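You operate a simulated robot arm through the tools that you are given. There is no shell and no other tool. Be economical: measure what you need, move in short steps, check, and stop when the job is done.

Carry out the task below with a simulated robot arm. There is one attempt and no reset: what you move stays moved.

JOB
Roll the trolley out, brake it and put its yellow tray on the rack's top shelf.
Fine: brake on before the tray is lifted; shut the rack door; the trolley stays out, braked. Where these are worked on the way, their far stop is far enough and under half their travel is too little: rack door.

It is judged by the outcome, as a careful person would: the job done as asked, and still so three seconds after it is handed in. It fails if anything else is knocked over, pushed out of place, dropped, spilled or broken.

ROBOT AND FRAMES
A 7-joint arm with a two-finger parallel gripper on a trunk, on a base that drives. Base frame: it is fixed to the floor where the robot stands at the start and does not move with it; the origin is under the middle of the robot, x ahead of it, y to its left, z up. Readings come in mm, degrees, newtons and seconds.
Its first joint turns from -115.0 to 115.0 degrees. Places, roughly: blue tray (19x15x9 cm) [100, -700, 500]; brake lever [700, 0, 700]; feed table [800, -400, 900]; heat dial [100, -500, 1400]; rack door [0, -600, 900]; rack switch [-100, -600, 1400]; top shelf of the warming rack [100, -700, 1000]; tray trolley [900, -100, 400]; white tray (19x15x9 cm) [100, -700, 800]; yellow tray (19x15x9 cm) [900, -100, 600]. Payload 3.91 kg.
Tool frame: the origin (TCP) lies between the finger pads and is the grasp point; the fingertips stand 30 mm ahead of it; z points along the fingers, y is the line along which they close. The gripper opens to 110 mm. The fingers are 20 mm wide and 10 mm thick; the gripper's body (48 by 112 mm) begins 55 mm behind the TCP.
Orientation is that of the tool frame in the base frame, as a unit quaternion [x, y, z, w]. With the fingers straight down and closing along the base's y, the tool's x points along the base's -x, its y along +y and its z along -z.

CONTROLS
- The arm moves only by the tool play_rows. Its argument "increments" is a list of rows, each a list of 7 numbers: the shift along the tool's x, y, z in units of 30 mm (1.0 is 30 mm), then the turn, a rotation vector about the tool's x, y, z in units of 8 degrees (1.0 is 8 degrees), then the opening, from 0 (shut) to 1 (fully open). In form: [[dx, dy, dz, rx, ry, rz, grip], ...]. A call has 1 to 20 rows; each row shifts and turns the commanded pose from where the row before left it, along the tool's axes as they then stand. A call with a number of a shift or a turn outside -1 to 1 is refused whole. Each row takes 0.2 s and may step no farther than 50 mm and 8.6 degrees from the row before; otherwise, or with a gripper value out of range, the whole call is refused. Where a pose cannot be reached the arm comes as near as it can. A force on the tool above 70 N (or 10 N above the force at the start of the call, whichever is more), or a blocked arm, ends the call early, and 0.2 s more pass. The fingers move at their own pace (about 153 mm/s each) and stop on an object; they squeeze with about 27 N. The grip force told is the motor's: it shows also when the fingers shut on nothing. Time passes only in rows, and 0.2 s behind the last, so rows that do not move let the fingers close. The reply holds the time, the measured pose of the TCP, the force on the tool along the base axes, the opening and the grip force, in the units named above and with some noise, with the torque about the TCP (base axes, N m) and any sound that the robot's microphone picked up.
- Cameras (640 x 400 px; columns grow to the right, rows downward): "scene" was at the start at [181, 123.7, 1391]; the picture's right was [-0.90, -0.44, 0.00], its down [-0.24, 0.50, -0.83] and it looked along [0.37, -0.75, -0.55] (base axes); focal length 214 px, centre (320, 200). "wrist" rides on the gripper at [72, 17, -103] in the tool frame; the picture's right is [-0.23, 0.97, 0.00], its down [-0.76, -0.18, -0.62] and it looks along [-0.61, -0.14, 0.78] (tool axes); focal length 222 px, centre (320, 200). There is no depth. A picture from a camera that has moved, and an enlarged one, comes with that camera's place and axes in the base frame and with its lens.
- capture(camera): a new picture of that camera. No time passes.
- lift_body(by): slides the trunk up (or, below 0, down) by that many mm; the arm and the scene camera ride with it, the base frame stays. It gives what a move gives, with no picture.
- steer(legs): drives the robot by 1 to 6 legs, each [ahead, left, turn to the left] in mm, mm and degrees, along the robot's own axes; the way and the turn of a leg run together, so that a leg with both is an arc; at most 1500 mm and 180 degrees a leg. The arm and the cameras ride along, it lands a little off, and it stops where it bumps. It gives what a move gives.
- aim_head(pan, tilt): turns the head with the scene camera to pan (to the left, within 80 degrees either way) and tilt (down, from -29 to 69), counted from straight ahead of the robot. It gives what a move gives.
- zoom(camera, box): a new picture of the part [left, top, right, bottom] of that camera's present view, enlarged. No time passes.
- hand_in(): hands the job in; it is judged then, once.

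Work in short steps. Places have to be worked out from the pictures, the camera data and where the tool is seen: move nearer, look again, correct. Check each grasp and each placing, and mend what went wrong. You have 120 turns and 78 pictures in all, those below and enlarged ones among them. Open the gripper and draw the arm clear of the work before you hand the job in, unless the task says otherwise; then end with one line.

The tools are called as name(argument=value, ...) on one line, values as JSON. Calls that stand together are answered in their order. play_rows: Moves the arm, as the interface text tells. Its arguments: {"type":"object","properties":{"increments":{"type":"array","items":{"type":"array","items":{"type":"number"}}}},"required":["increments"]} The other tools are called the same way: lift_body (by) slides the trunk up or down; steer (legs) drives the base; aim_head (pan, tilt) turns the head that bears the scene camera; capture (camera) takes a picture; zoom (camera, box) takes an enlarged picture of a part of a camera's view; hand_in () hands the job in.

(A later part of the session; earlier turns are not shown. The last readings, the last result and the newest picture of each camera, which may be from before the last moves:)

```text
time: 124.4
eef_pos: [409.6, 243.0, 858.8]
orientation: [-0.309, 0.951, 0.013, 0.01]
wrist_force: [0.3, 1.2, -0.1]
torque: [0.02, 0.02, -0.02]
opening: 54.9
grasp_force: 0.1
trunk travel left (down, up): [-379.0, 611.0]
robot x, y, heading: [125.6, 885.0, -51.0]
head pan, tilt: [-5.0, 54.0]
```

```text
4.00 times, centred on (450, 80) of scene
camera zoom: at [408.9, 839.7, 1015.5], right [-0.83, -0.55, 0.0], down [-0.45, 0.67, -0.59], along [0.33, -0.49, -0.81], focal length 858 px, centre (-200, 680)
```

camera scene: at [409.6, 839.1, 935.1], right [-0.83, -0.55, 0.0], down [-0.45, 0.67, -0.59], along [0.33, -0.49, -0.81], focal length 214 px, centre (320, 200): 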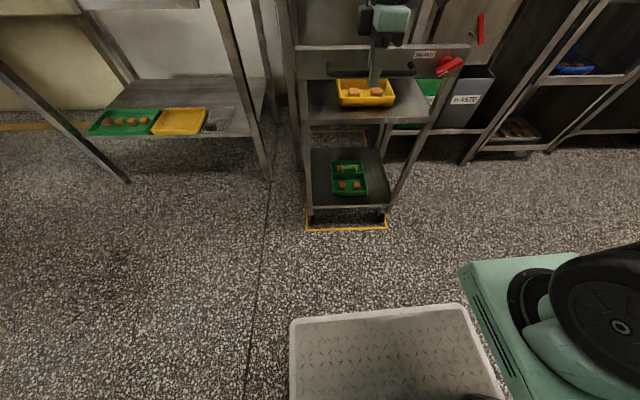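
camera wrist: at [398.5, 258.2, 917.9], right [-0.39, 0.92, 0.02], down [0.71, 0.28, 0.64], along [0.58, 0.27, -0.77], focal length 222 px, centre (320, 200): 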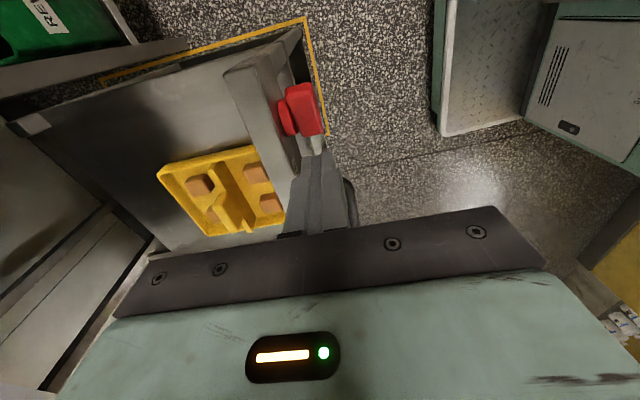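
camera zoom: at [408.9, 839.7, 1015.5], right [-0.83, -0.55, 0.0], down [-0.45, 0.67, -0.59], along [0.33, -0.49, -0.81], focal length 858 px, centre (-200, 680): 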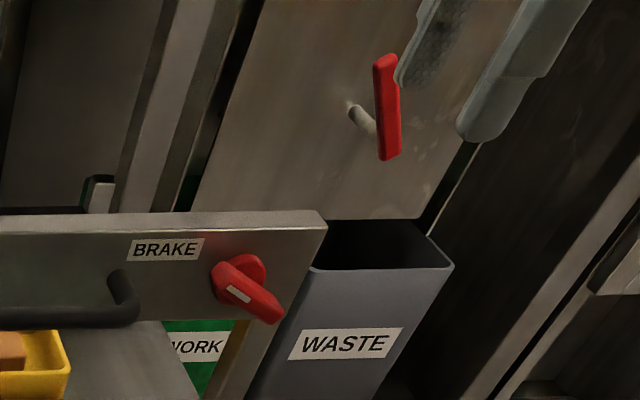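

The knob points as at the start. To be sure the brake holds, I'll go in front of the bar and give it a gentle push toward the wall.

play_rows(increments=[[-1, 0.4, 0, 0, 0, 0, 0], [-1, 0.4, 0, 0, 0, 0, 0], [-1, 0.4, 0, 0, 0, 0, 0], [-1, 0.4, 0, 0, 0, 0, 0], [-1, 0.3, 0.6, 0, 0, 0, 0], [-1, 0.2, 0.9, 0, 0, 0, 0], [0, 0, 1, 0, 0, 0, 0], [0, 0, 0.9, 0, 0, 0, 0]])

capture(camera="wrist")

```text
time: 126.2
eef_pos: [519.8, 403.0, 763.1]
orientation: [-0.308, 0.951, 0.012, 0.01]
wrist_force: [0.3, 0.1, 0.4]
torque: [0.02, -0.02, -0.04]
opening: 0.0
grasp_force: 26.8
trunk travel left (down, up): [-379.0, 611.0]
robot x, y, heading: [121.2, 887.2, -51.2]
head pan, tilt: [-5.0, 54.0]
```

```text
20 pictures are left
camera wrist: at [450.5, 372.5, 865.4], right [-0.39, 0.92, 0.02], down [0.71, 0.28, 0.64], along [0.58, 0.26, -0.77], focal length 222 px, centre (320, 200)
```

wrist: 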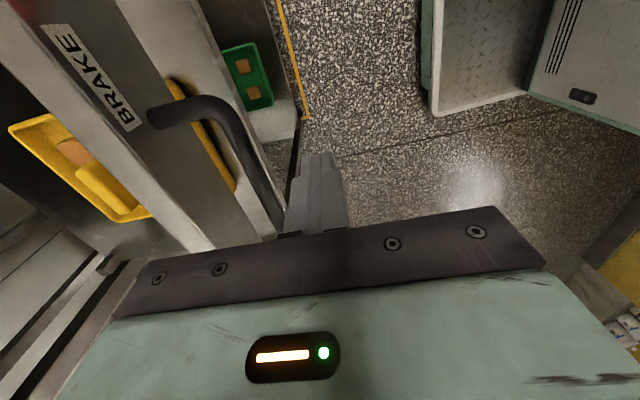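

play_rows(increments=[[0, 0, 0.4, 0, 0, 0, 0], [0, -0.5, 0, 0, 0, 0, 0], [0, -0.5, 0, 0, 0, 0, 0], [0, -0.15, 0, 0, 0, 0, 0], [0, -0.15, 0, 0, 0, 0, 0], [0, -0.15, 0, 0, 0, 0, 0], [0, -0.15, 0, 0, 0, 0, 0]])

```text
time: 127.5
eef_pos: [539.1, 378.2, 750.5]
orientation: [-0.309, 0.951, 0.023, 0.002]
wrist_force: [-12.1, 12.5, 16.8]
torque: [0.08, 0.21, -0.12]
opening: 0.0
grasp_force: 26.9
trunk travel left (down, up): [-379.0, 611.0]
robot x, y, heading: [118.4, 884.3, -51.2]
head pan, tilt: [-5.0, 54.0]
stopped in row 6: the force on the tool passed its limit (the readings are from after the stop); the commanded pose is now the measured one
```

It resisted over 70 N without moving: the brake holds. Now I rise and go above the yellow tray to look at it.

play_rows(increments=[[0, 0.4, 0, 0, 0, 0, 0], [0, 0, -1, 0, 0, 0, 0], [0, 0, -1, 0, 0, 0, 0], [0, 0, -1, 0, 0, 0, 1], [0, 0, -1, 0, 0, 0, 1], [0, -1, 0, 0, 0, 0, 1], [0, -1, 0, 0, 0, 0, 1], [0, -1, 0, 0, 0, 0, 1], [0, -1, 0, 0, 0, 0, 1], [0, -1, 0, 0, 0, 0, 1], [0, -1, 0, 0, 0, 0, 1], [0, -0.5, 0, 0, 0, 0, 1]])

capture(camera="wrist")

```text
time: 130.1
eef_pos: [648.7, 223.6, 860.1]
orientation: [-0.309, 0.951, 0.022, 0.005]
wrist_force: [-0.5, 0.4, 0.1]
torque: [-0.02, 0.0, -0.01]
opening: 109.9
grasp_force: 0.2
trunk travel left (down, up): [-379.0, 611.0]
robot x, y, heading: [117.4, 884.9, -51.3]
head pan, tilt: [-5.0, 54.0]
```

```text
19 pictures are left
camera wrist: at [581.3, 191.1, 964.4], right [-0.39, 0.92, 0.04], down [0.72, 0.28, 0.63], along [0.57, 0.28, -0.77], focal length 222 px, centre (320, 200)
```

wrist: 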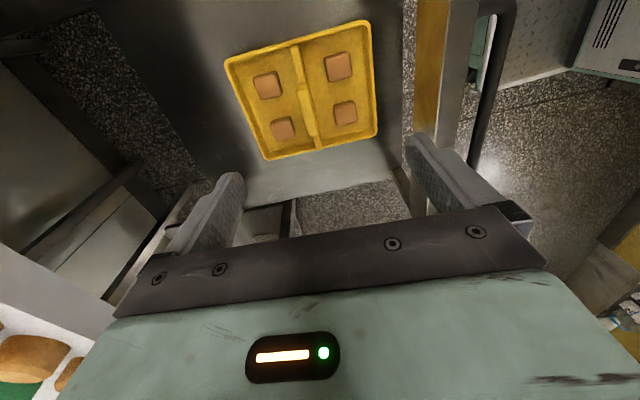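

The tray (190 mm side along the pull direction) is centred near [668,223] with a raised central tab across my closing line. I align over it, narrow the opening, lower by trunk to just above and check.

play_rows(increments=[[-0.4, -0.4, 0, 0.32, 0, 0, 0.5], [0, 0, 0, 0, 0, 0, 0.45]])

lift_body(by=-130)

capture(camera="wrist")

```text
time: 130.7
eef_pos: [665.0, 221.0, 861.5]
orientation: [-0.309, 0.951, 0.001, 0.011]
wrist_force: [0.2, 0.6, 0.0]
torque: [-0.03, -0.01, 0.01]
opening: 49.3
grasp_force: 0.0
trunk travel left (down, up): [-379.0, 611.0]
robot x, y, heading: [123.7, 882.5, -51.4]
head pan, tilt: [-5.0, 54.0]
```

```text
time: 132.2
eef_pos: [665.0, 220.9, 732.9]
orientation: [-0.309, 0.951, 0.001, 0.011]
wrist_force: [-0.2, -0.8, -0.5]
torque: [-0.03, 0.0, -0.01]
opening: 49.6
grasp_force: 0.0
trunk travel left (down, up): [-249.0, 741.0]
robot x, y, heading: [117.1, 886.8, -51.4]
head pan, tilt: [-5.0, 54.0]
```

```text
18 pictures are left
camera wrist: at [595.7, 192.5, 834.3], right [-0.39, 0.92, 0.0], down [0.71, 0.3, 0.64], along [0.59, 0.25, -0.77], focal length 222 px, centre (320, 200)
```

wrist: 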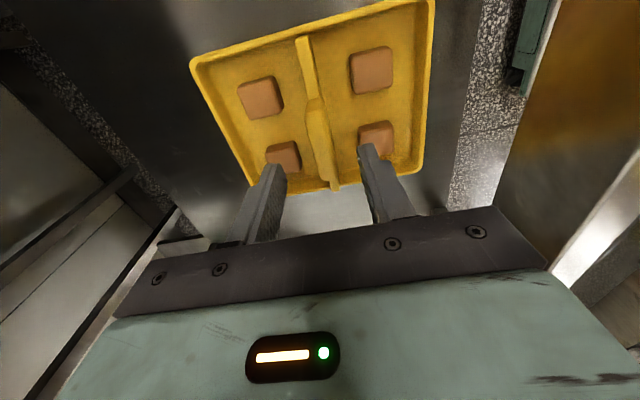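

The divider lies midway between the fingers. I shift 8 mm right, lower 85 mm and close on the tab.

play_rows(increments=[[0.27, 0, 0, 0, 0, 0, 0.45]])

lift_body(by=-85)

capture(camera="wrist")

```text
time: 132.7
eef_pos: [661.1, 215.1, 731.7]
orientation: [-0.309, 0.951, 0.0, 0.011]
wrist_force: [-0.3, -0.2, -0.4]
torque: [0.02, -0.02, 0.02]
opening: 49.5
grasp_force: 0.1
trunk travel left (down, up): [-249.0, 741.0]
robot x, y, heading: [115.9, 884.6, -51.6]
head pan, tilt: [-5.0, 54.0]
```

```text
time: 133.9
eef_pos: [658.4, 217.3, 657.2]
orientation: [-0.309, 0.951, -0.006, 0.014]
wrist_force: [-1.5, -1.6, 64.9]
torque: [1.46, 1.64, 0.05]
opening: 48.5
grasp_force: 0.0
trunk travel left (down, up): [-164.0, 826.0]
robot x, y, heading: [115.3, 885.3, -51.2]
head pan, tilt: [-5.0, 54.0]
```

```text
17 pictures are left
camera wrist: at [587.3, 189.4, 759.2], right [-0.39, 0.92, -0.01], down [0.7, 0.3, 0.64], along [0.6, 0.24, -0.76], focal length 222 px, centre (320, 200)
```

wrist: 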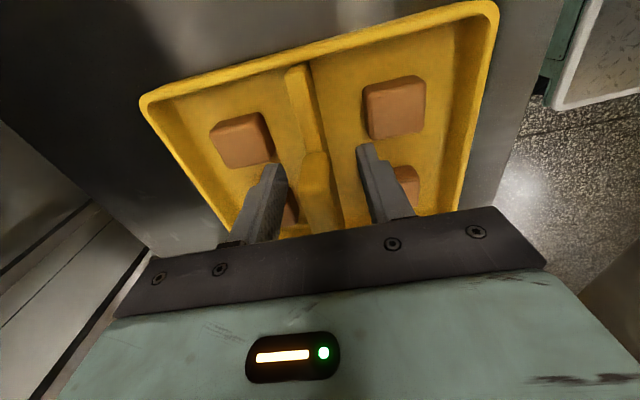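

The tips met something (65 N) at z≈627 – likely the tray floor or a bun. I raise 20 mm at once and then close on the tab.

lift_body(by=22)

play_rows(increments=[[0, 0, 0, 0, 0, 0, 0.2], [0, 0, 0, 0, 0, 0, 0], [0, 0, 0, 0, 0, 0, 0]])

capture(camera="wrist")

```text
time: 134.5
eef_pos: [659.2, 216.1, 666.4]
orientation: [-0.309, 0.951, 0.001, 0.01]
wrist_force: [0.2, 0.0, -0.7]
torque: [-0.03, -0.01, -0.04]
opening: 49.3
grasp_force: 0.0
trunk travel left (down, up): [-186.0, 804.0]
robot x, y, heading: [120.2, 884.2, -51.3]
head pan, tilt: [-5.0, 54.0]
```

```text
time: 135.3
eef_pos: [659.3, 214.9, 669.0]
orientation: [-0.309, 0.951, 0.001, 0.01]
wrist_force: [0.4, 0.5, -0.5]
torque: [0.03, 0.14, -0.02]
opening: 15.8
grasp_force: 26.9
trunk travel left (down, up): [-186.0, 804.0]
robot x, y, heading: [118.1, 884.0, -51.2]
head pan, tilt: [-5.0, 54.0]
```

```text
16 pictures are left
camera wrist: at [589.2, 187.6, 770.7], right [-0.39, 0.92, 0.0], down [0.71, 0.3, 0.64], along [0.59, 0.25, -0.77], focal length 222 px, centre (320, 200)
```

wrist: 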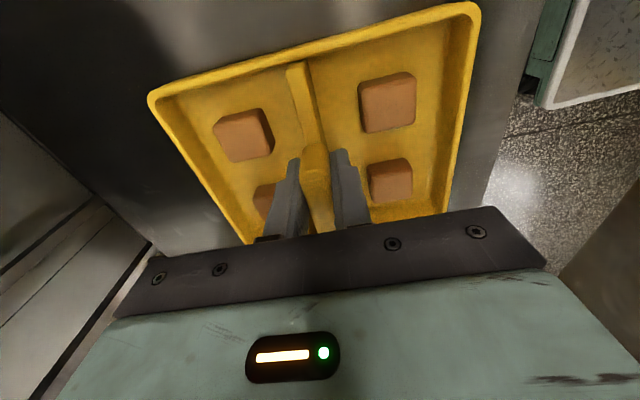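

The tab holds (15.8 mm), but the rack door must be opened first with a free hand, and in the rack the hand must be tilted; so I let the tray go for now. I open, rise, and turn the tool level for the door.

play_rows(increments=[[0, 0, 0, 0, 0, 0, 0.45], [0, 0, 0, 0, 0, 0, 0.45]])

lift_body(by=330)

play_rows(increments=[[0, 0, 0, 0, 0, 1, 1], [0, 0, 0, 0, 0, 1, 1], [0, 0, 0, 0, 0, 1, 1], [0, 0, 0, 0, 0, 1, 1], [0, 0, 0, 0, 0, 1, 1], [0, 0, 0, 0, 0, 1, 1], [0, 0, 0, 0, 0, 1, 1], [0, 0, 0, 0, 0, 1, 1], [0, 0, 0, 0, 0, 1, 1], [0, 0, 0, 0, 0, 1, 1], [0, 0, 0, 0, 0, 1, 1]])

play_rows(increments=[[0, 0, 0, 0, -1, 0, 1], [0, 0, 0, 0, -1, 0, 1], [0, 0, 0, 0, -1, 0, 1], [0, 0, 0, 0, -1, 0, 1], [0, 0, 0, 0, -1, 0, 1], [0, 0, 0, 0, -1, 0, 1], [0, 0, 0, 0, -1, 0, 1], [0, 0, 0, 0, -1, 0, 1], [0, 0, 0, 0, -1, 0, 1], [0, 0, 0, 0, -1, 0, 1], [0, 0, 0, 0, -1, 0, 1]])

```text
time: 135.9
eef_pos: [659.2, 215.2, 668.3]
orientation: [-0.308, 0.951, 0.001, 0.011]
wrist_force: [0.2, 0.6, -0.2]
torque: [-0.02, 0.0, 0.03]
opening: 49.4
grasp_force: 0.0
trunk travel left (down, up): [-186.0, 804.0]
robot x, y, heading: [121.1, 885.0, -51.4]
head pan, tilt: [-5.0, 54.0]
```

```text
time: 139.2
eef_pos: [659.3, 215.2, 999.0]
orientation: [-0.309, 0.951, 0.001, 0.011]
wrist_force: [0.4, 0.1, -0.4]
torque: [-0.01, 0.01, 0.02]
opening: 49.4
grasp_force: 0.1
trunk travel left (down, up): [-516.0, 474.0]
robot x, y, heading: [119.7, 886.4, -51.3]
head pan, tilt: [-5.0, 54.0]
```

```text
time: 141.6
eef_pos: [657.8, 216.4, 998.8]
orientation: [0.44, 0.898, 0.008, 0.008]
wrist_force: [-0.2, 0.0, 0.3]
torque: [0.01, 0.0, 0.01]
opening: 110.0
grasp_force: 0.1
trunk travel left (down, up): [-516.0, 474.0]
robot x, y, heading: [121.6, 882.3, -51.4]
head pan, tilt: [-5.0, 54.0]
```

```text
time: 144.0
eef_pos: [660.0, 214.4, 999.6]
orientation: [0.32, 0.64, -0.3, 0.631]
wrist_force: [-0.5, 0.0, 0.2]
torque: [0.0, 0.01, 0.0]
opening: 110.2
grasp_force: 0.0
trunk travel left (down, up): [-516.0, 474.0]
robot x, y, heading: [117.4, 885.9, -51.2]
head pan, tilt: [-5.0, 54.0]
```

Now I drive sideways to the rack, squaring up to the wall on the way.

steer(legs=[[0, 0, -2.8], [60, -770, 0]])

aim_head(pan=-15, tilt=20)

capture(camera="scene")

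```text
time: 145.0
eef_pos: [633.2, 184.2, 999.0]
orientation: [0.333, 0.634, -0.313, 0.623]
wrist_force: [0.2, -0.2, -0.4]
torque: [0.01, -0.01, 0.04]
opening: 110.1
grasp_force: 0.1
trunk travel left (down, up): [-516.0, 474.0]
robot x, y, heading: [117.1, 876.4, -53.6]
head pan, tilt: [-5.0, 54.0]
stopped in leg 2: the robot was blocked; the commanded pose is now the measured one
```

```text
time: 146.0
eef_pos: [632.1, 182.8, 998.9]
orientation: [0.332, 0.634, -0.313, 0.624]
wrist_force: [0.0, -0.2, 0.1]
torque: [-0.03, 0.02, 0.0]
opening: 110.0
grasp_force: 0.1
trunk travel left (down, up): [-516.0, 474.0]
robot x, y, heading: [120.2, 872.1, -53.3]
head pan, tilt: [-15.0, 20.0]
```

```text
15 pictures are left
camera scene: at [402.8, 793.8, 1203.3], right [-0.93, -0.37, 0.0], down [-0.13, 0.32, -0.94], along [0.34, -0.87, -0.34], focal length 214 px, centre (320, 200)
```

scene: 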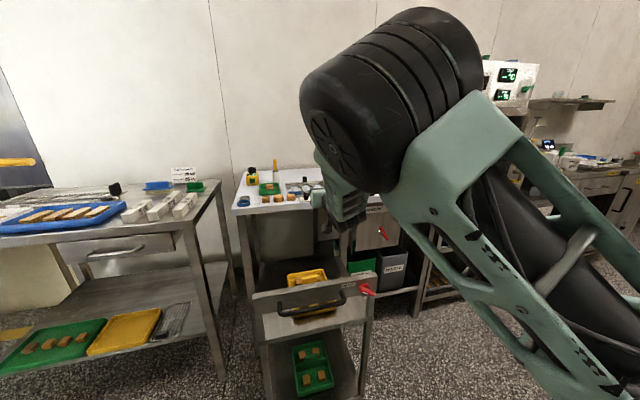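

Something beside/behind the base blocks it at this depth. I go ahead 150 mm first, then sideways.

steer(legs=[[150, 0, -0.5], [0, -770, 0]])

```text
time: 151.2
eef_pos: [90.5, -399.0, 999.5]
orientation: [0.335, 0.634, -0.313, 0.623]
wrist_force: [-0.1, -0.8, -0.4]
torque: [0.01, 0.01, -0.01]
opening: 109.6
grasp_force: 0.1
trunk travel left (down, up): [-516.0, 474.0]
robot x, y, heading: [-419.6, 292.9, -53.7]
head pan, tilt: [-15.0, 20.0]
```

I'm in front of the rack. I look with the wrist camera for the handle.

capture(camera="wrist")

capture(camera="scene")

```text
14 pictures are left
camera wrist: at [44.8, -301.6, 930.3], right [0.79, 0.56, 0.25], down [-0.51, 0.38, 0.77], along [0.34, -0.74, 0.58], focal length 222 px, centre (320, 200)
```

wrist: 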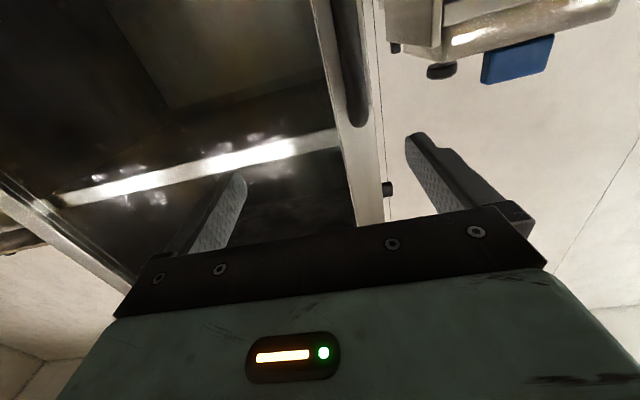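

```text
13 pictures are left
camera scene: at [-135.7, 211.7, 1203.4], right [-0.93, -0.36, 0.0], down [-0.12, 0.32, -0.94], along [0.34, -0.88, -0.34], focal length 214 px, centre (320, 200)
```

scene: 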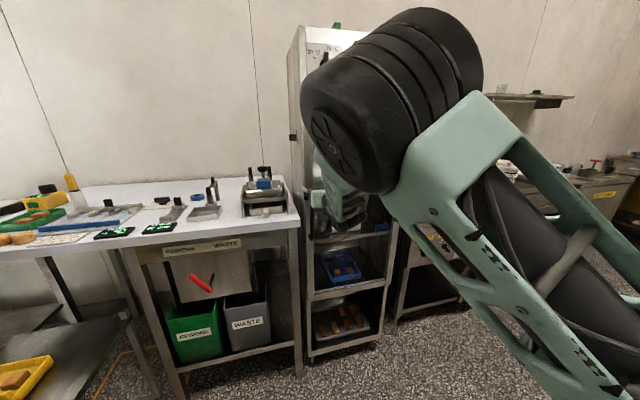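

The handle is a vertical bar at s≈-135, z 765–1000, d≈-430. I lower 100 mm, shift 25 mm left, go in 40 mm and close on it.

lift_body(by=-110)

play_rows(increments=[[0, 0.85, 0, 0, 0, 0, 1], [0, 0, 0.6, 0, 0, 0, 1], [0, 0, 0.6, 0, 0, 0, 1], [0, 0, 0.25, 0, 0, 0, 1], [0, 0, 0, 0, 0, 0, 0.4], [0, 0, 0, 0, 0, 0, 0], [0, 0, 0, 0, 0, 0, 0]])

```text
time: 152.6
eef_pos: [90.6, -399.4, 889.1]
orientation: [0.335, 0.634, -0.314, 0.623]
wrist_force: [-0.1, 0.3, -0.2]
torque: [-0.01, -0.04, 0.01]
opening: 110.0
grasp_force: 0.0
trunk travel left (down, up): [-406.0, 584.0]
robot x, y, heading: [-414.7, 290.6, -53.9]
head pan, tilt: [-15.0, 20.0]
```

```text
time: 153.4
eef_pos: [128.8, -405.0, 888.2]
orientation: [0.334, 0.635, -0.311, 0.623]
wrist_force: [-38.9, 36.1, 12.3]
torque: [0.37, -0.48, 2.76]
opening: 104.9
grasp_force: 0.1
trunk travel left (down, up): [-406.0, 584.0]
robot x, y, heading: [-418.9, 295.9, -53.8]
head pan, tilt: [-15.0, 20.0]
stopped in row 4: the force on the tool passed its limit (the readings are from after the stop); the commanded pose is now the measured one
```

The left finger hit something left of the handle (likely the table corner). I back off, narrow the opening to ~50 mm, raise 50 mm and look.

play_rows(increments=[[0, 0, -0.6, 0, 0, 0, 0.45], [0, 0, -0.3, 0, 0, 0, 0.45]])

lift_body(by=50)

capture(camera="wrist")

```text
time: 154.0
eef_pos: [114.4, -385.7, 884.6]
orientation: [0.335, 0.637, -0.311, 0.621]
wrist_force: [0.3, 0.4, -0.2]
torque: [0.01, -0.03, -0.01]
opening: 49.3
grasp_force: 0.1
trunk travel left (down, up): [-406.0, 584.0]
robot x, y, heading: [-420.0, 297.0, -54.3]
head pan, tilt: [-15.0, 20.0]
```

```text
time: 154.9
eef_pos: [114.3, -385.5, 934.9]
orientation: [0.335, 0.636, -0.312, 0.621]
wrist_force: [-0.2, -0.2, 0.2]
torque: [0.02, -0.04, -0.02]
opening: 49.5
grasp_force: 0.1
trunk travel left (down, up): [-456.0, 534.0]
robot x, y, heading: [-420.0, 294.6, -54.0]
head pan, tilt: [-15.0, 20.0]
```

```text
12 pictures are left
camera wrist: at [67.8, -287.5, 867.0], right [0.79, 0.56, 0.25], down [-0.5, 0.37, 0.78], along [0.34, -0.74, 0.58], focal length 222 px, centre (320, 200)
```

wrist: 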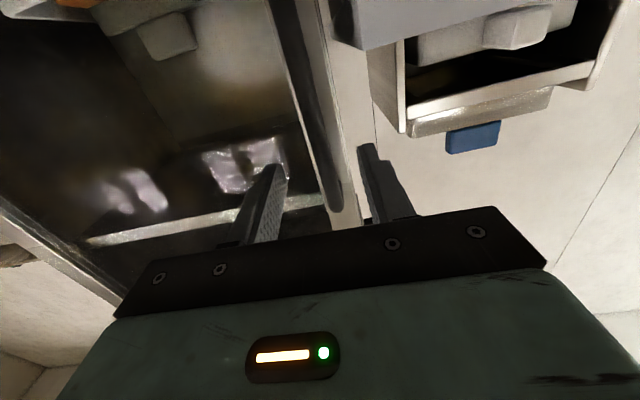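

The bar is between the fingers at s≈-134, top end z≈993. I advance 40 mm and close.

play_rows(increments=[[0, 0.05, 0.6, 0, 0, 0, 0.45], [0, 0, 0.5, 0, 0, 0, 0.45], [0, 0, 0.25, 0, 0, 0, 0.45], [0, 0, 0, 0, 0, 0, 0], [0, 0, 0, 0, 0, 0, 0], [0, 0, 0, 0, 0, 0, 0]])

```text
time: 156.3
eef_pos: [140.2, -416.4, 934.3]
orientation: [0.334, 0.637, -0.311, 0.621]
wrist_force: [4.9, 4.4, 0.5]
torque: [-0.6, 0.76, 0.0]
opening: 11.9
grasp_force: 44.8
trunk travel left (down, up): [-456.0, 534.0]
robot x, y, heading: [-418.7, 293.0, -53.8]
head pan, tilt: [-15.0, 20.0]
```

Gripped (11.9 mm). The hinge is near s≈-490 (radius ≈356 mm), so I pull along that arc about 30°, turning the tool with the door.

play_rows(increments=[[0, -0.03, -0.4, -0.25, 0, 0, 0], [0, -0.03, -0.4, -0.25, 0, 0, 0], [0, -0.03, -0.4, -0.25, 0, 0, 0], [0, -0.03, -0.4, -0.25, 0, 0, 0], [0, -0.03, -0.4, -0.25, 0, 0, 0], [0, -0.03, -0.4, -0.25, 0, 0, 0], [0, -0.03, -0.4, -0.25, 0, 0, 0], [0, -0.03, -0.4, -0.25, 0, 0, 0], [0, -0.03, -0.4, -0.25, 0, 0, 0], [0, -0.03, -0.4, -0.25, 0, 0, 0], [0, -0.03, -0.4, -0.25, 0, 0, 0], [0, -0.03, -0.4, -0.25, 0, 0, 0]])

```text
time: 158.9
eef_pos: [26.9, -330.3, 934.2]
orientation: [0.201, 0.69, -0.172, 0.673]
wrist_force: [-9.2, -20.4, -35.0]
torque: [-0.64, 0.6, 0.16]
opening: 11.9
grasp_force: 45.0
trunk travel left (down, up): [-456.0, 534.0]
robot x, y, heading: [-420.0, 295.5, -54.1]
head pan, tilt: [-15.0, 20.0]
```

The door follows (about 23° open). I continue the arc.

play_rows(increments=[[0, -0.03, -0.4, -0.25, 0, 0, 0], [0, -0.03, -0.4, -0.25, 0, 0, 0], [0, -0.03, -0.4, -0.25, 0, 0, 0], [0, -0.03, -0.4, -0.25, 0, 0, 0], [0, -0.03, -0.4, -0.25, 0, 0, 0], [0, -0.03, -0.4, -0.25, 0, 0, 0], [0, -0.03, -0.4, -0.25, 0, 0, 0], [0, -0.03, -0.4, -0.25, 0, 0, 0], [0, -0.03, -0.4, -0.25, 0, 0, 0], [0, -0.03, -0.4, -0.25, 0, 0, 0], [0, -0.03, -0.4, -0.25, 0, 0, 0], [0, -0.03, -0.4, -0.25, 0, 0, 0]])

```text
time: 161.5
eef_pos: [-108.1, -289.8, 937.5]
orientation: [0.053, 0.71, -0.024, 0.702]
wrist_force: [0.0, -7.5, -30.7]
torque: [-0.83, 0.64, 0.05]
opening: 12.4
grasp_force: 45.2
trunk travel left (down, up): [-456.0, 534.0]
robot x, y, heading: [-421.0, 299.3, -53.8]
head pan, tilt: [-15.0, 20.0]
```

About 48° open. I continue.

play_rows(increments=[[0, -0.03, -0.4, -0.25, 0, 0, 0], [0, -0.03, -0.4, -0.25, 0, 0, 0], [0, -0.03, -0.4, -0.25, 0, 0, 0], [0, -0.03, -0.4, -0.25, 0, 0, 0], [0, -0.03, -0.4, -0.25, 0, 0, 0], [0, -0.03, -0.4, -0.25, 0, 0, 0], [0, -0.03, -0.4, -0.25, 0, 0, 0], [0, -0.03, -0.4, -0.25, 0, 0, 0], [0, -0.03, -0.4, -0.25, 0, 0, 0], [0, -0.03, -0.4, -0.25, 0, 0, 0], [0, -0.03, -0.4, -0.25, 0, 0, 0], [0, -0.03, -0.4, -0.25, 0, 0, 0], [0, -0.03, -0.4, -0.25, 0, 0, 0], [0, -0.03, -0.4, -0.25, 0, 0, 0]])

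```text
time: 163.5
eef_pos: [-213.2, -294.2, 939.2]
orientation: [-0.053, 0.705, 0.087, 0.702]
wrist_force: [-4.2, 13.0, -2.8]
torque: [-0.8, -0.32, -0.59]
opening: 12.4
grasp_force: 45.0
trunk travel left (down, up): [-456.0, 534.0]
robot x, y, heading: [-420.6, 293.0, -53.9]
head pan, tilt: [-15.0, 20.0]
stopped in row 9: the force on the tool passed its limit (the readings are from after the stop); the commanded pose is now the measured one
```

It stopped at roughly 62–65°. I release, back away and bring the tool round to the inside of the door to swing it wider.

play_rows(increments=[[0, 0, 0, 0, 0, 0, 0.5], [0, 0, 0, 0, 0, 0, 0.5], [0, 0, -1, 0, 0, 0, 0.5], [0, 0, -1, 0, 0, 0, 0.5]])

steer(legs=[[-90, 0, 0]])

play_rows(increments=[[0, 0, 0, 1, 0, 0, 0], [0, 0, 0, 1, 0, 0, 0], [0, 0, 0, 1, 0, 0, 0], [0, 0, 0, 1, 0, 0, 0], [0, 0, 0, 1, 0, 0, 0], [0, 0, 0, 1, 0, 0, 0], [0, 0, 0, 1, 0, 0, 0], [0, 0, 0, 1, 0, 0, 0]])

capture(camera="scene")

```text
time: 164.5
eef_pos: [-270.4, -306.6, 936.1]
orientation: [-0.053, 0.705, 0.087, 0.702]
wrist_force: [0.0, 1.3, -0.6]
torque: [0.02, 0.01, -0.01]
opening: 55.1
grasp_force: 0.0
trunk travel left (down, up): [-456.0, 534.0]
robot x, y, heading: [-418.4, 297.3, -54.0]
head pan, tilt: [-15.0, 20.0]
```

```text
time: 165.6
eef_pos: [-323.3, -233.7, 937.4]
orientation: [-0.054, 0.705, 0.087, 0.702]
wrist_force: [0.5, -0.6, 0.4]
torque: [0.0, 0.01, -0.01]
opening: 54.9
grasp_force: 0.1
trunk travel left (down, up): [-456.0, 534.0]
robot x, y, heading: [-471.3, 365.3, -53.8]
head pan, tilt: [-15.0, 20.0]
```

```text
time: 167.4
eef_pos: [-337.6, -311.6, 959.2]
orientation: [0.328, 0.644, -0.3, 0.623]
wrist_force: [-0.4, 0.7, -0.5]
torque: [-0.01, -0.02, 0.0]
opening: 0.0
grasp_force: 26.9
out of reach, approached as far as the arm can: row 5, 6, 7, 8
trunk travel left (down, up): [-456.0, 534.0]
robot x, y, heading: [-471.9, 365.9, -53.9]
head pan, tilt: [-15.0, 20.0]
```

```text
11 pictures are left
camera scene: at [-189.0, 284.9, 1143.4], right [-0.93, -0.36, 0.0], down [-0.12, 0.32, -0.94], along [0.34, -0.88, -0.34], focal length 214 px, centre (320, 200)
```

scene: 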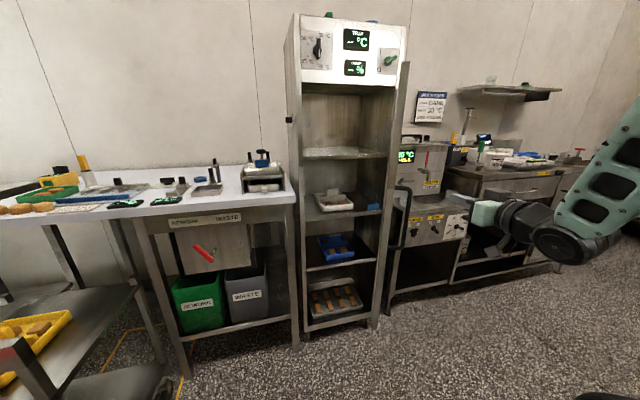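

The view shows the door ~60° open and the top shelf at z≈1018, s -150…-475, clear height ≈240 mm. I go round to the door's inside and push it wider with the closed fingers.

steer(legs=[[0, 290, 0], [160, 0, 0], [0, -190, 0]])

steer(legs=[[0, -60, 0]])

```text
time: 171.6
eef_pos: [-166.1, -384.8, 960.0]
orientation: [0.327, 0.644, -0.299, 0.623]
wrist_force: [-0.6, -0.8, -1.4]
torque: [0.0, 0.03, 0.0]
opening: 0.2
grasp_force: 27.1
trunk travel left (down, up): [-456.0, 534.0]
robot x, y, heading: [-301.9, 293.8, -53.9]
head pan, tilt: [-15.0, 20.0]
```

```text
time: 172.5
eef_pos: [-216.2, -420.6, 960.2]
orientation: [0.328, 0.643, -0.301, 0.623]
wrist_force: [0.4, 0.6, -0.1]
torque: [-0.01, 0.01, 0.01]
opening: 0.0
grasp_force: 27.2
trunk travel left (down, up): [-456.0, 534.0]
robot x, y, heading: [-350.1, 258.5, -53.8]
head pan, tilt: [-15.0, 20.0]
```

The door moves freely with the push. I go 90 mm further.

steer(legs=[[0, -90, 0]])

capture(camera="scene")

```text
time: 173.6
eef_pos: [-290.3, -474.0, 960.2]
orientation: [0.328, 0.643, -0.301, 0.623]
wrist_force: [-0.1, -0.7, -0.5]
torque: [0.0, 0.0, 0.0]
opening: 0.0
grasp_force: 27.4
trunk travel left (down, up): [-456.0, 534.0]
robot x, y, heading: [-425.5, 205.3, -54.0]
head pan, tilt: [-15.0, 20.0]
```

```text
10 pictures are left
camera scene: at [-140.5, 122.0, 1143.4], right [-0.93, -0.36, 0.0], down [-0.12, 0.32, -0.94], along [0.34, -0.88, -0.34], focal length 214 px, centre (320, 200)
```

scene: 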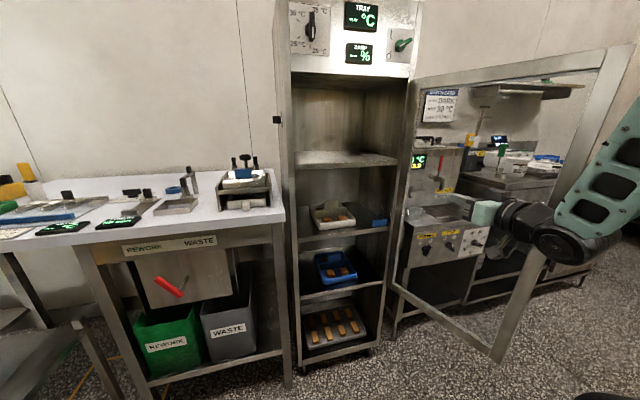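

The door is wide open now. I leave it, centre the arm with the tool pitched 45° down (the attitude needed to fit under the rack's header), and turn to fetch the tray from the trolley's side.

steer(legs=[[60, 230, 0]])

play_rows(increments=[[0, 0.8, 0, 0, 0.8, 0, 0.5], [0, 0.8, 0, 0, 0.8, 0, 0.5], [0, 0.8, 0, 0, 0.8, 0, 0.5], [0, 0.8, 0, 0, 0.8, 0, 0.5], [0, 0.8, 0, 0, 0.8, 0, 0.5], [0, 0.8, 0, 0, 0.8, 0, 0.5], [0, 0.8, 0, 0, 0.7, 0, 0.5], [0, 0.8, 0, 0, 0, 0, 0.5]])

```text
time: 175.4
eef_pos: [-65.8, -387.2, 959.8]
orientation: [0.328, 0.644, -0.299, 0.623]
wrist_force: [-0.2, 0.5, -0.3]
torque: [-0.01, -0.05, 0.01]
opening: 0.0
grasp_force: 27.4
trunk travel left (down, up): [-456.0, 534.0]
robot x, y, heading: [-198.4, 290.8, -54.0]
head pan, tilt: [-15.0, 20.0]
```

```text
time: 177.2
eef_pos: [72.5, -284.2, 966.4]
orientation: [0.408, 0.821, -0.162, 0.364]
wrist_force: [-0.8, 0.3, -0.6]
torque: [0.01, 0.01, -0.01]
opening: 54.9
grasp_force: 0.1
out of reach, approached as far as the arm can: row 1, 6, 7
trunk travel left (down, up): [-456.0, 534.0]
robot x, y, heading: [-202.8, 286.5, -53.7]
head pan, tilt: [-15.0, 20.0]
```

Now turn left 90° and drive sideways so the hand comes above the trolley from its right side.

steer(legs=[[0, 0, 90], [0, -430, 0]])

capture(camera="wrist")

```text
time: 183.7
eef_pos: [628.5, 213.9, 966.4]
orientation: [-0.291, 0.87, 0.142, 0.372]
wrist_force: [0.0, 0.2, -0.2]
torque: [-0.02, 0.0, 0.01]
opening: 55.0
grasp_force: 0.0
trunk travel left (down, up): [-456.0, 534.0]
robot x, y, heading: [52.0, -56.6, 35.6]
head pan, tilt: [-15.0, 20.0]
```

```text
9 pictures are left
camera wrist: at [520.0, 151.3, 984.8], right [-0.47, 0.86, 0.2], down [0.18, -0.12, 0.98], along [0.86, 0.49, -0.1], focal length 222 px, centre (320, 200)
```

wrist: 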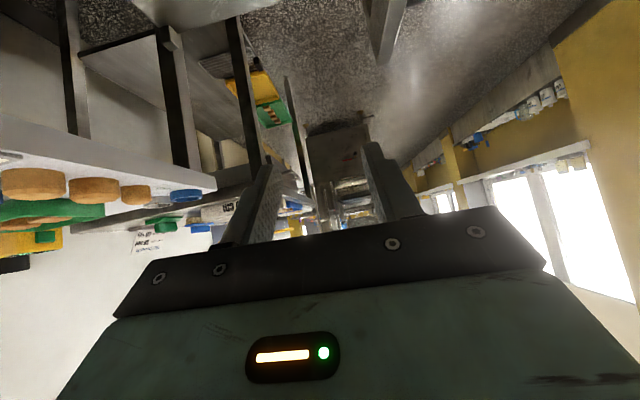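

The tab was gripped earlier at s≈661, d≈-215, z≈669, so I know where it is. I align above it, correct the small yaw, lower to 60 mm above, and check with the head camera.

play_rows(increments=[[-0.45, -0.58, 0.49, 0.32, 0, 0, 0.45]])

lift_body(by=-225)

aim_head(pan=-20, tilt=35)

capture(camera="scene")

```text
time: 184.1
eef_pos: [654.3, 212.1, 966.2]
orientation: [-0.283, 0.873, 0.123, 0.377]
wrist_force: [-0.5, -0.4, -0.5]
torque: [-0.01, 0.01, -0.02]
opening: 49.4
grasp_force: 0.1
trunk travel left (down, up): [-456.0, 534.0]
robot x, y, heading: [48.6, -56.2, 35.9]
head pan, tilt: [-15.0, 20.0]
```

```text
time: 186.4
eef_pos: [654.8, 212.4, 741.9]
orientation: [-0.283, 0.873, 0.123, 0.379]
wrist_force: [0.2, 0.0, -0.7]
torque: [0.01, 0.0, 0.0]
opening: 49.5
grasp_force: 0.1
trunk travel left (down, up): [-231.0, 759.0]
robot x, y, heading: [51.1, -58.9, 35.8]
head pan, tilt: [-15.0, 20.0]
```

```text
time: 187.2
eef_pos: [654.3, 211.1, 741.6]
orientation: [-0.283, 0.872, 0.123, 0.379]
wrist_force: [0.0, 0.2, 0.3]
torque: [0.02, -0.02, 0.03]
opening: 49.6
grasp_force: 0.0
trunk travel left (down, up): [-231.0, 759.0]
robot x, y, heading: [49.7, -57.9, 36.1]
head pan, tilt: [-20.0, 35.0]
```

```text
8 pictures are left
camera scene: at [131.3, 214.8, 894.6], right [0.27, -0.96, 0.0], down [-0.55, -0.16, -0.82], along [0.79, 0.22, -0.57], focal length 214 px, centre (320, 200)
```

scene: 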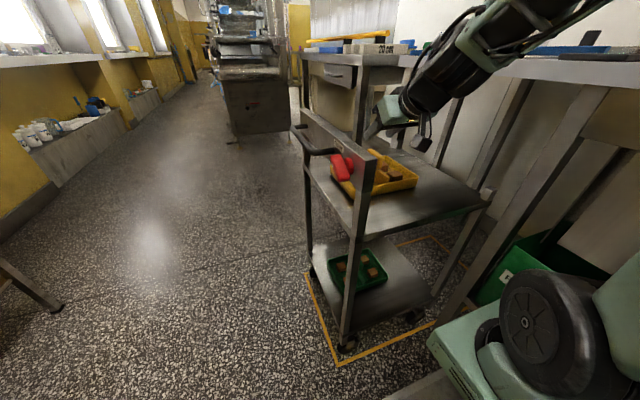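

The hand is right above the tray, aligned. I lower 70 mm and close on the tab.

lift_body(by=-68)

play_rows(increments=[[0, 0, 0, 0, 0, 0, 0.2], [0, 0, 0, 0, 0, 0, 0], [0, 0, 0, 0, 0, 0, 0], [0, 0, 0, 0, 0, 0, 0]])

zoom(camera="scene", box=[290, 80, 500, 230])

```text
time: 188.3
eef_pos: [654.0, 211.1, 672.5]
orientation: [-0.284, 0.873, 0.124, 0.378]
wrist_force: [-1.1, 0.1, 0.7]
torque: [0.02, 0.02, 0.01]
opening: 49.3
grasp_force: 0.0
trunk travel left (down, up): [-163.0, 827.0]
robot x, y, heading: [53.8, -56.6, 36.0]
head pan, tilt: [-20.0, 35.0]
```

```text
time: 189.3
eef_pos: [653.6, 212.3, 672.2]
orientation: [-0.283, 0.873, 0.123, 0.378]
wrist_force: [-1.6, 0.5, 1.0]
torque: [-0.1, -0.07, -0.04]
opening: 15.4
grasp_force: 27.3
trunk travel left (down, up): [-163.0, 827.0]
robot x, y, heading: [50.7, -59.7, 35.8]
head pan, tilt: [-20.0, 35.0]
```

```text
2.67 times, centred on (395, 155) of scene
camera zoom: at [131.3, 214.8, 826.5], right [0.27, -0.96, 0.0], down [-0.55, -0.16, -0.82], along [0.79, 0.22, -0.57], focal length 572 px, centre (120, 320)
```

zoom: 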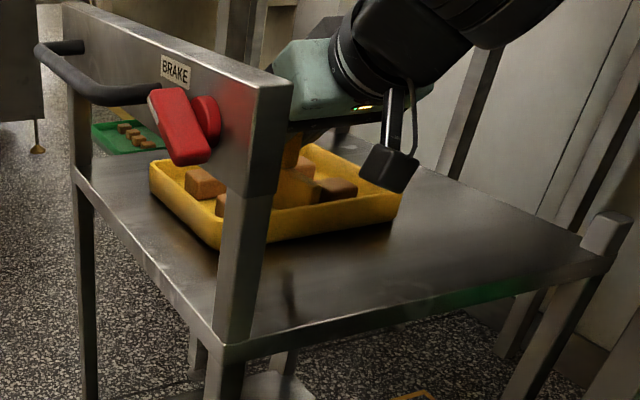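

Grip 15.4 mm on the tab. I lift 40 mm and check that it holds.

lift_body(by=40)

```text
time: 190.1
eef_pos: [653.3, 211.0, 711.8]
orientation: [-0.282, 0.873, 0.123, 0.378]
wrist_force: [0.3, 0.9, -3.7]
torque: [-0.04, 0.06, 0.01]
opening: 15.9
grasp_force: 27.0
trunk travel left (down, up): [-203.0, 787.0]
robot x, y, heading: [50.3, -55.2, 35.8]
head pan, tilt: [-20.0, 35.0]
```

The tray hangs securely (≈4 N). I raise it to 1110 mm, back away from the trolley and turn to face the rack.

lift_body(by=400)

steer(legs=[[0, 430, 0], [0, 0, -45], [0, 0, -45]])

aim_head(pan=-15, tilt=15)

capture(camera="scene")

```text
time: 193.9
eef_pos: [653.0, 211.8, 1112.7]
orientation: [-0.282, 0.873, 0.123, 0.378]
wrist_force: [0.1, -0.9, -3.4]
torque: [-0.03, 0.07, 0.0]
opening: 15.9
grasp_force: 26.9
trunk travel left (down, up): [-603.0, 387.0]
robot x, y, heading: [51.5, -60.1, 36.0]
head pan, tilt: [-20.0, 35.0]
```

```text
time: 200.7
eef_pos: [64.4, -316.0, 1112.6]
orientation: [0.422, 0.815, -0.182, 0.354]
wrist_force: [0.9, -1.0, -4.0]
torque: [0.08, 0.05, -0.01]
opening: 16.0
grasp_force: 26.7
trunk travel left (down, up): [-603.0, 387.0]
robot x, y, heading: [-200.0, 291.2, -54.7]
head pan, tilt: [-20.0, 35.0]
```

```text
time: 201.5
eef_pos: [63.5, -315.7, 1113.5]
orientation: [0.422, 0.815, -0.182, 0.353]
wrist_force: [0.0, 0.1, -3.9]
torque: [0.04, 0.05, -0.01]
opening: 15.9
grasp_force: 27.0
trunk travel left (down, up): [-603.0, 387.0]
robot x, y, heading: [-201.8, 285.7, -54.6]
head pan, tilt: [-15.0, 15.0]
```

```text
6 pictures are left
camera scene: at [81.5, 203.1, 1298.4], right [-0.94, -0.35, 0.0], down [-0.09, 0.24, -0.97], along [0.34, -0.91, -0.26], focal length 214 px, centre (320, 200)
```

scene: 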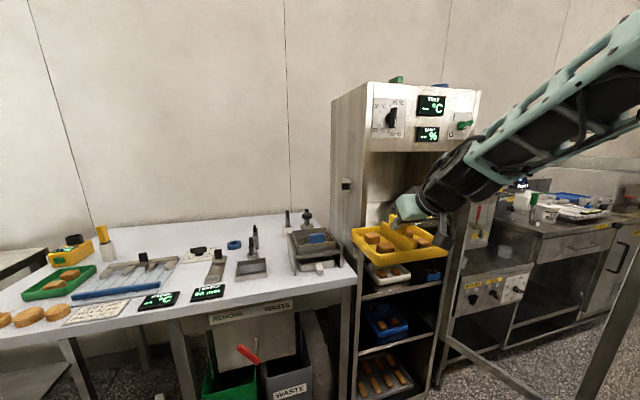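

The tray is level and all buns are in. I drive right 180 mm to line up with the top compartment (s≈-315), creep ahead, and check.

steer(legs=[[0, -180, 0.5], [60, 0, 0]])

capture(camera="scene")

```text
time: 203.6
eef_pos: [-45.9, -467.8, 1113.0]
orientation: [0.417, 0.818, -0.18, 0.354]
wrist_force: [-0.2, -0.1, -2.8]
torque: [0.03, 0.03, -0.01]
opening: 15.7
grasp_force: 27.3
trunk travel left (down, up): [-603.0, 387.0]
robot x, y, heading: [-314.3, 134.7, -54.0]
head pan, tilt: [-15.0, 15.0]
```

```text
5 pictures are left
camera scene: at [-31.9, 51.9, 1298.5], right [-0.93, -0.36, 0.0], down [-0.09, 0.24, -0.97], along [0.34, -0.9, -0.26], focal length 214 px, centre (320, 200)
```

scene: 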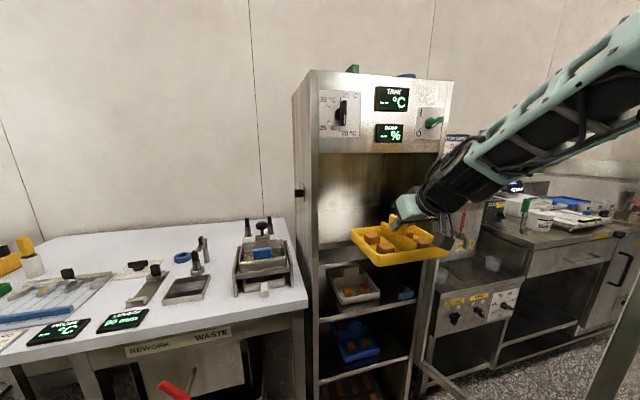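

zoom(camera="scene", box=[290, 140, 470, 300])

```text
2.50 times, centred on (380, 220) of scene
camera zoom: at [-31.9, 51.9, 1298.5], right [-0.93, -0.36, 0.0], down [-0.09, 0.24, -0.97], along [0.34, -0.9, -0.26], focal length 536 px, centre (170, 150)
```

zoom: 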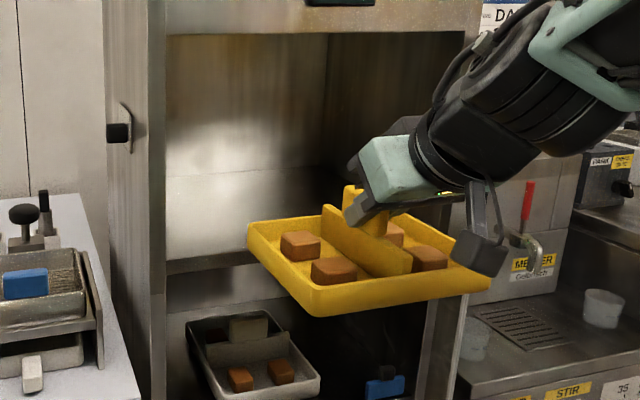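

The shelf's front edge is at z≈1022 and it's ~315 mm deep; the tray's bottom is at ≈1046, so it clears. I drive it in.

steer(legs=[[140, 0, 0], [68, 0, 0]])

lift_body(by=-15)

```text
time: 205.6
eef_pos: [79.4, -640.0, 1112.8]
orientation: [0.417, 0.818, -0.18, 0.354]
wrist_force: [0.8, -0.2, -3.5]
torque: [0.06, 0.0, 0.01]
opening: 15.6
grasp_force: 27.3
trunk travel left (down, up): [-603.0, 387.0]
robot x, y, heading: [-190.2, -34.1, -54.1]
head pan, tilt: [-15.0, 15.0]
```

```text
time: 206.2
eef_pos: [79.7, -640.0, 1097.6]
orientation: [0.416, 0.818, -0.18, 0.354]
wrist_force: [-0.2, -0.1, -2.9]
torque: [0.08, 0.06, 0.02]
opening: 15.9
grasp_force: 26.7
trunk travel left (down, up): [-588.0, 402.0]
robot x, y, heading: [-189.4, -37.6, -54.2]
head pan, tilt: [-15.0, 15.0]
```

No contact so far; I lower in small steps to find the shelf.

play_rows(increments=[[0.05, 0, 0.047, 0, 0, 0, 0], [0.05, 0, 0.047, 0, 0, 0, 0], [0.05, 0, 0.047, 0, 0, 0, 0], [0, 0, 0, 0, 0, 0, 0]])

play_rows(increments=[[0.04, 0, 0.037, 0, 0, 0, 0], [0.04, 0, 0.037, 0, 0, 0, 0], [0, 0, 0, 0, 0, 0, 0]])

```text
time: 207.2
eef_pos: [80.2, -638.8, 1093.5]
orientation: [0.417, 0.817, -0.181, 0.355]
wrist_force: [-0.3, -0.8, 10.4]
torque: [0.68, 0.49, 0.03]
opening: 15.9
grasp_force: 27.2
trunk travel left (down, up): [-588.0, 402.0]
robot x, y, heading: [-193.5, -33.2, -54.1]
head pan, tilt: [-15.0, 15.0]
```

```text
time: 208.0
eef_pos: [79.3, -638.3, 1089.7]
orientation: [0.417, 0.817, -0.181, 0.355]
wrist_force: [2.4, -1.0, 24.9]
torque: [-0.19, -0.07, -0.16]
opening: 15.7
grasp_force: 27.5
trunk travel left (down, up): [-588.0, 402.0]
robot x, y, heading: [-187.8, -36.2, -54.3]
head pan, tilt: [-15.0, 15.0]
```

The tray rests flat (25 N up, little torque). I open a bit and draw the hand back along its own axis.

play_rows(increments=[[0, 0, 0, 0, 0, 0, 0.4], [0, 0, 0, 0, 0, 0, 0.4], [0, 0, 0, 0, 0, 0, 0.4], [0, 0, -0.6, 0, 0, 0, 0.4], [0, 0, -0.8, 0, 0, 0, 0.4], [0, 0, -0.8, 0, 0, 0, 0.4]])

steer(legs=[[-220, 0, 0]])

capture(camera="scene")

```text
time: 209.4
eef_pos: [57.5, -610.6, 1121.0]
orientation: [0.418, 0.818, -0.18, 0.353]
wrist_force: [0.2, -0.2, -0.2]
torque: [0.02, -0.01, -0.01]
opening: 44.0
grasp_force: 0.0
out of reach, approached as far as the arm can: row 6
trunk travel left (down, up): [-588.0, 402.0]
robot x, y, heading: [-189.4, -38.6, -54.3]
head pan, tilt: [-15.0, 15.0]
```

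```text
time: 211.1
eef_pos: [-71.2, -430.3, 1122.6]
orientation: [0.416, 0.818, -0.18, 0.353]
wrist_force: [0.3, 0.3, -0.2]
torque: [0.0, 0.01, -0.03]
opening: 43.9
grasp_force: 0.0
trunk travel left (down, up): [-588.0, 402.0]
robot x, y, heading: [-319.4, 141.8, -54.0]
head pan, tilt: [-15.0, 15.0]
```

```text
3 pictures are left
camera scene: at [-37.1, 59.4, 1283.5], right [-0.93, -0.36, 0.0], down [-0.09, 0.24, -0.97], along [0.35, -0.9, -0.26], focal length 214 px, centre (320, 200)
```

scene: 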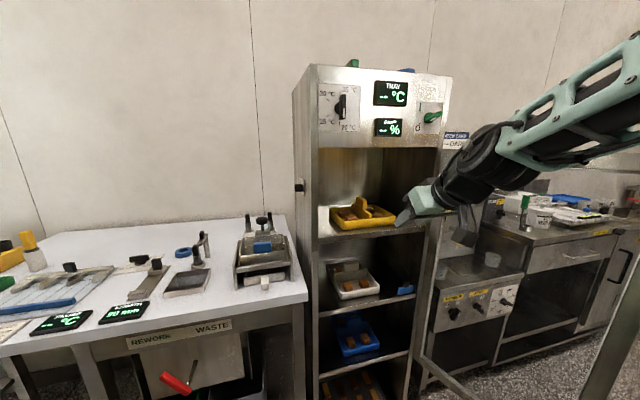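

The yellow tray stands well on the top shelf. Now the door: I back off, turn the tool vertical and shorten the arm so I can pass round the door's free edge to its outer side.

steer(legs=[[-150, 0, 0]])

play_rows(increments=[[0, 0, 0, 0, 1, 0, 0], [0, 0, 0, 0, 1, 0, 0], [0, 0, 0, 0, 1, 0, 0], [0, 0, 0, 0, 1, 0, 0], [0, 0, 0, 0, 1, 0, 0], [0, 0, 0, 0, 0.35, 0, 0], [0.7, 0, 0, 0, 0, 0, 0], [0.7, 0, 0, 0, 0, 0, 0], [0.7, 0, 0, 0, 0, 0, 0], [0.7, 0, 0, 0, 0, 0, 0], [0.7, 0, 0, 0, 0, 0, 0]])

```text
time: 212.5
eef_pos: [-157.8, -308.7, 1121.7]
orientation: [0.415, 0.819, -0.18, 0.353]
wrist_force: [-0.1, 0.7, 0.2]
torque: [0.03, -0.03, 0.0]
opening: 44.1
grasp_force: 0.1
trunk travel left (down, up): [-588.0, 402.0]
robot x, y, heading: [-406.5, 262.4, -53.3]
head pan, tilt: [-15.0, 15.0]
```

```text
time: 214.9
eef_pos: [-207.4, -248.2, 1103.6]
orientation: [0.451, 0.892, -0.013, 0.031]
wrist_force: [-0.4, -0.5, 0.4]
torque: [0.01, 0.01, -0.03]
opening: 0.0
grasp_force: 27.5
out of reach, approached as far as the arm can: row 10, 11
trunk travel left (down, up): [-588.0, 402.0]
robot x, y, heading: [-407.3, 265.5, -53.7]
head pan, tilt: [-15.0, 15.0]
```

steer(legs=[[-75, 0, 0], [0, -360, 0]])

```text
time: 217.8
eef_pos: [-542.7, -402.2, 1104.0]
orientation: [0.452, 0.891, -0.013, 0.031]
wrist_force: [0.1, 0.2, -0.1]
torque: [-0.05, -0.01, -0.02]
opening: 0.0
grasp_force: 26.8
trunk travel left (down, up): [-588.0, 402.0]
robot x, y, heading: [-745.9, 109.8, -53.9]
head pan, tilt: [-15.0, 15.0]
```

I'm on the door's outer side. I go ahead 190 mm and sweep left to swing the door toward closed.

steer(legs=[[190, 0, 0], [0, 200, 0]])

steer(legs=[[0, 180, 0]])

capture(camera="scene")

```text
time: 218.8
eef_pos: [-520.9, -439.1, 1102.0]
orientation: [0.453, 0.891, -0.007, 0.02]
wrist_force: [-14.4, 13.0, 8.6]
torque: [-1.05, -1.18, 0.16]
opening: 0.0
grasp_force: 27.2
trunk travel left (down, up): [-588.0, 402.0]
robot x, y, heading: [-714.2, 70.9, -53.9]
head pan, tilt: [-15.0, 15.0]
stopped in leg 1: the force on the tool passed its limit (the readings are from after the stop); the commanded pose is now the measured one
```

```text
time: 219.6
eef_pos: [-513.3, -428.2, 1101.3]
orientation: [0.458, 0.889, -0.005, 0.015]
wrist_force: [-16.2, 10.7, 10.4]
torque: [-0.92, -1.36, 0.0]
opening: 0.0
grasp_force: 27.2
trunk travel left (down, up): [-588.0, 402.0]
robot x, y, heading: [-702.4, 75.1, -53.8]
head pan, tilt: [-15.0, 15.0]
stopped in leg 1: the robot was blocked; the commanded pose is now the measured one
```

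```text
2 pictures are left
camera scene: at [-421.3, -3.4, 1283.7], right [-0.93, -0.36, 0.0], down [-0.09, 0.24, -0.97], along [0.35, -0.9, -0.26], focal length 214 px, centre (320, 200)
```

scene: 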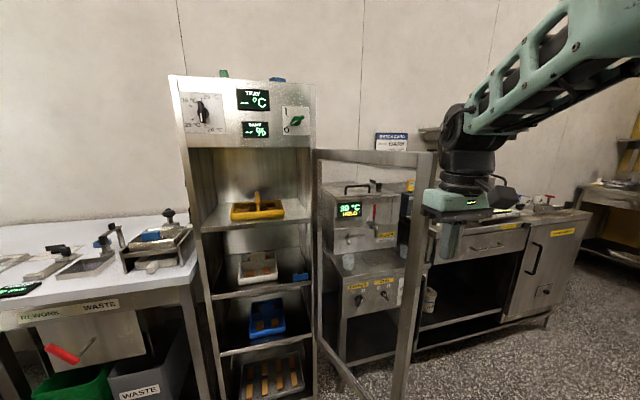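

The door is open to ~110°, so its edge is at s≈-650 and I bumped it. I back off, go further right, then ahead past the edge and push left.

steer(legs=[[-45, 0, 0], [0, -105, 0], [170, 0, 0]])

```text
time: 222.3
eef_pos: [-521.6, -590.1, 1100.0]
orientation: [0.455, 0.89, -0.004, 0.015]
wrist_force: [-0.2, -0.6, -0.6]
torque: [0.0, 0.04, 0.0]
opening: 0.0
grasp_force: 27.6
trunk travel left (down, up): [-588.0, 402.0]
robot x, y, heading: [-711.8, -88.4, -54.0]
head pan, tilt: [-15.0, 15.0]
```

Clear. I raise the hand so only the fingertips are below the door's top edge (body above it), then sweep left.

lift_body(by=125)

steer(legs=[[0, 150, 0], [0, 150, 0]])

```text
time: 223.9
eef_pos: [-520.5, -591.1, 1225.2]
orientation: [0.455, 0.89, -0.005, 0.015]
wrist_force: [0.8, 0.5, 0.2]
torque: [-0.04, -0.02, -0.03]
opening: 0.1
grasp_force: 27.1
trunk travel left (down, up): [-713.0, 277.0]
robot x, y, heading: [-715.4, -84.3, -54.0]
head pan, tilt: [-15.0, 15.0]
```

```text
time: 226.2
eef_pos: [-283.5, -416.0, 1226.1]
orientation: [0.456, 0.89, -0.004, 0.016]
wrist_force: [-0.3, -0.8, -0.4]
torque: [-0.03, -0.01, -0.02]
opening: 0.0
grasp_force: 27.4
trunk travel left (down, up): [-713.0, 277.0]
robot x, y, heading: [-475.0, 92.7, -53.9]
head pan, tilt: [-15.0, 15.0]
```

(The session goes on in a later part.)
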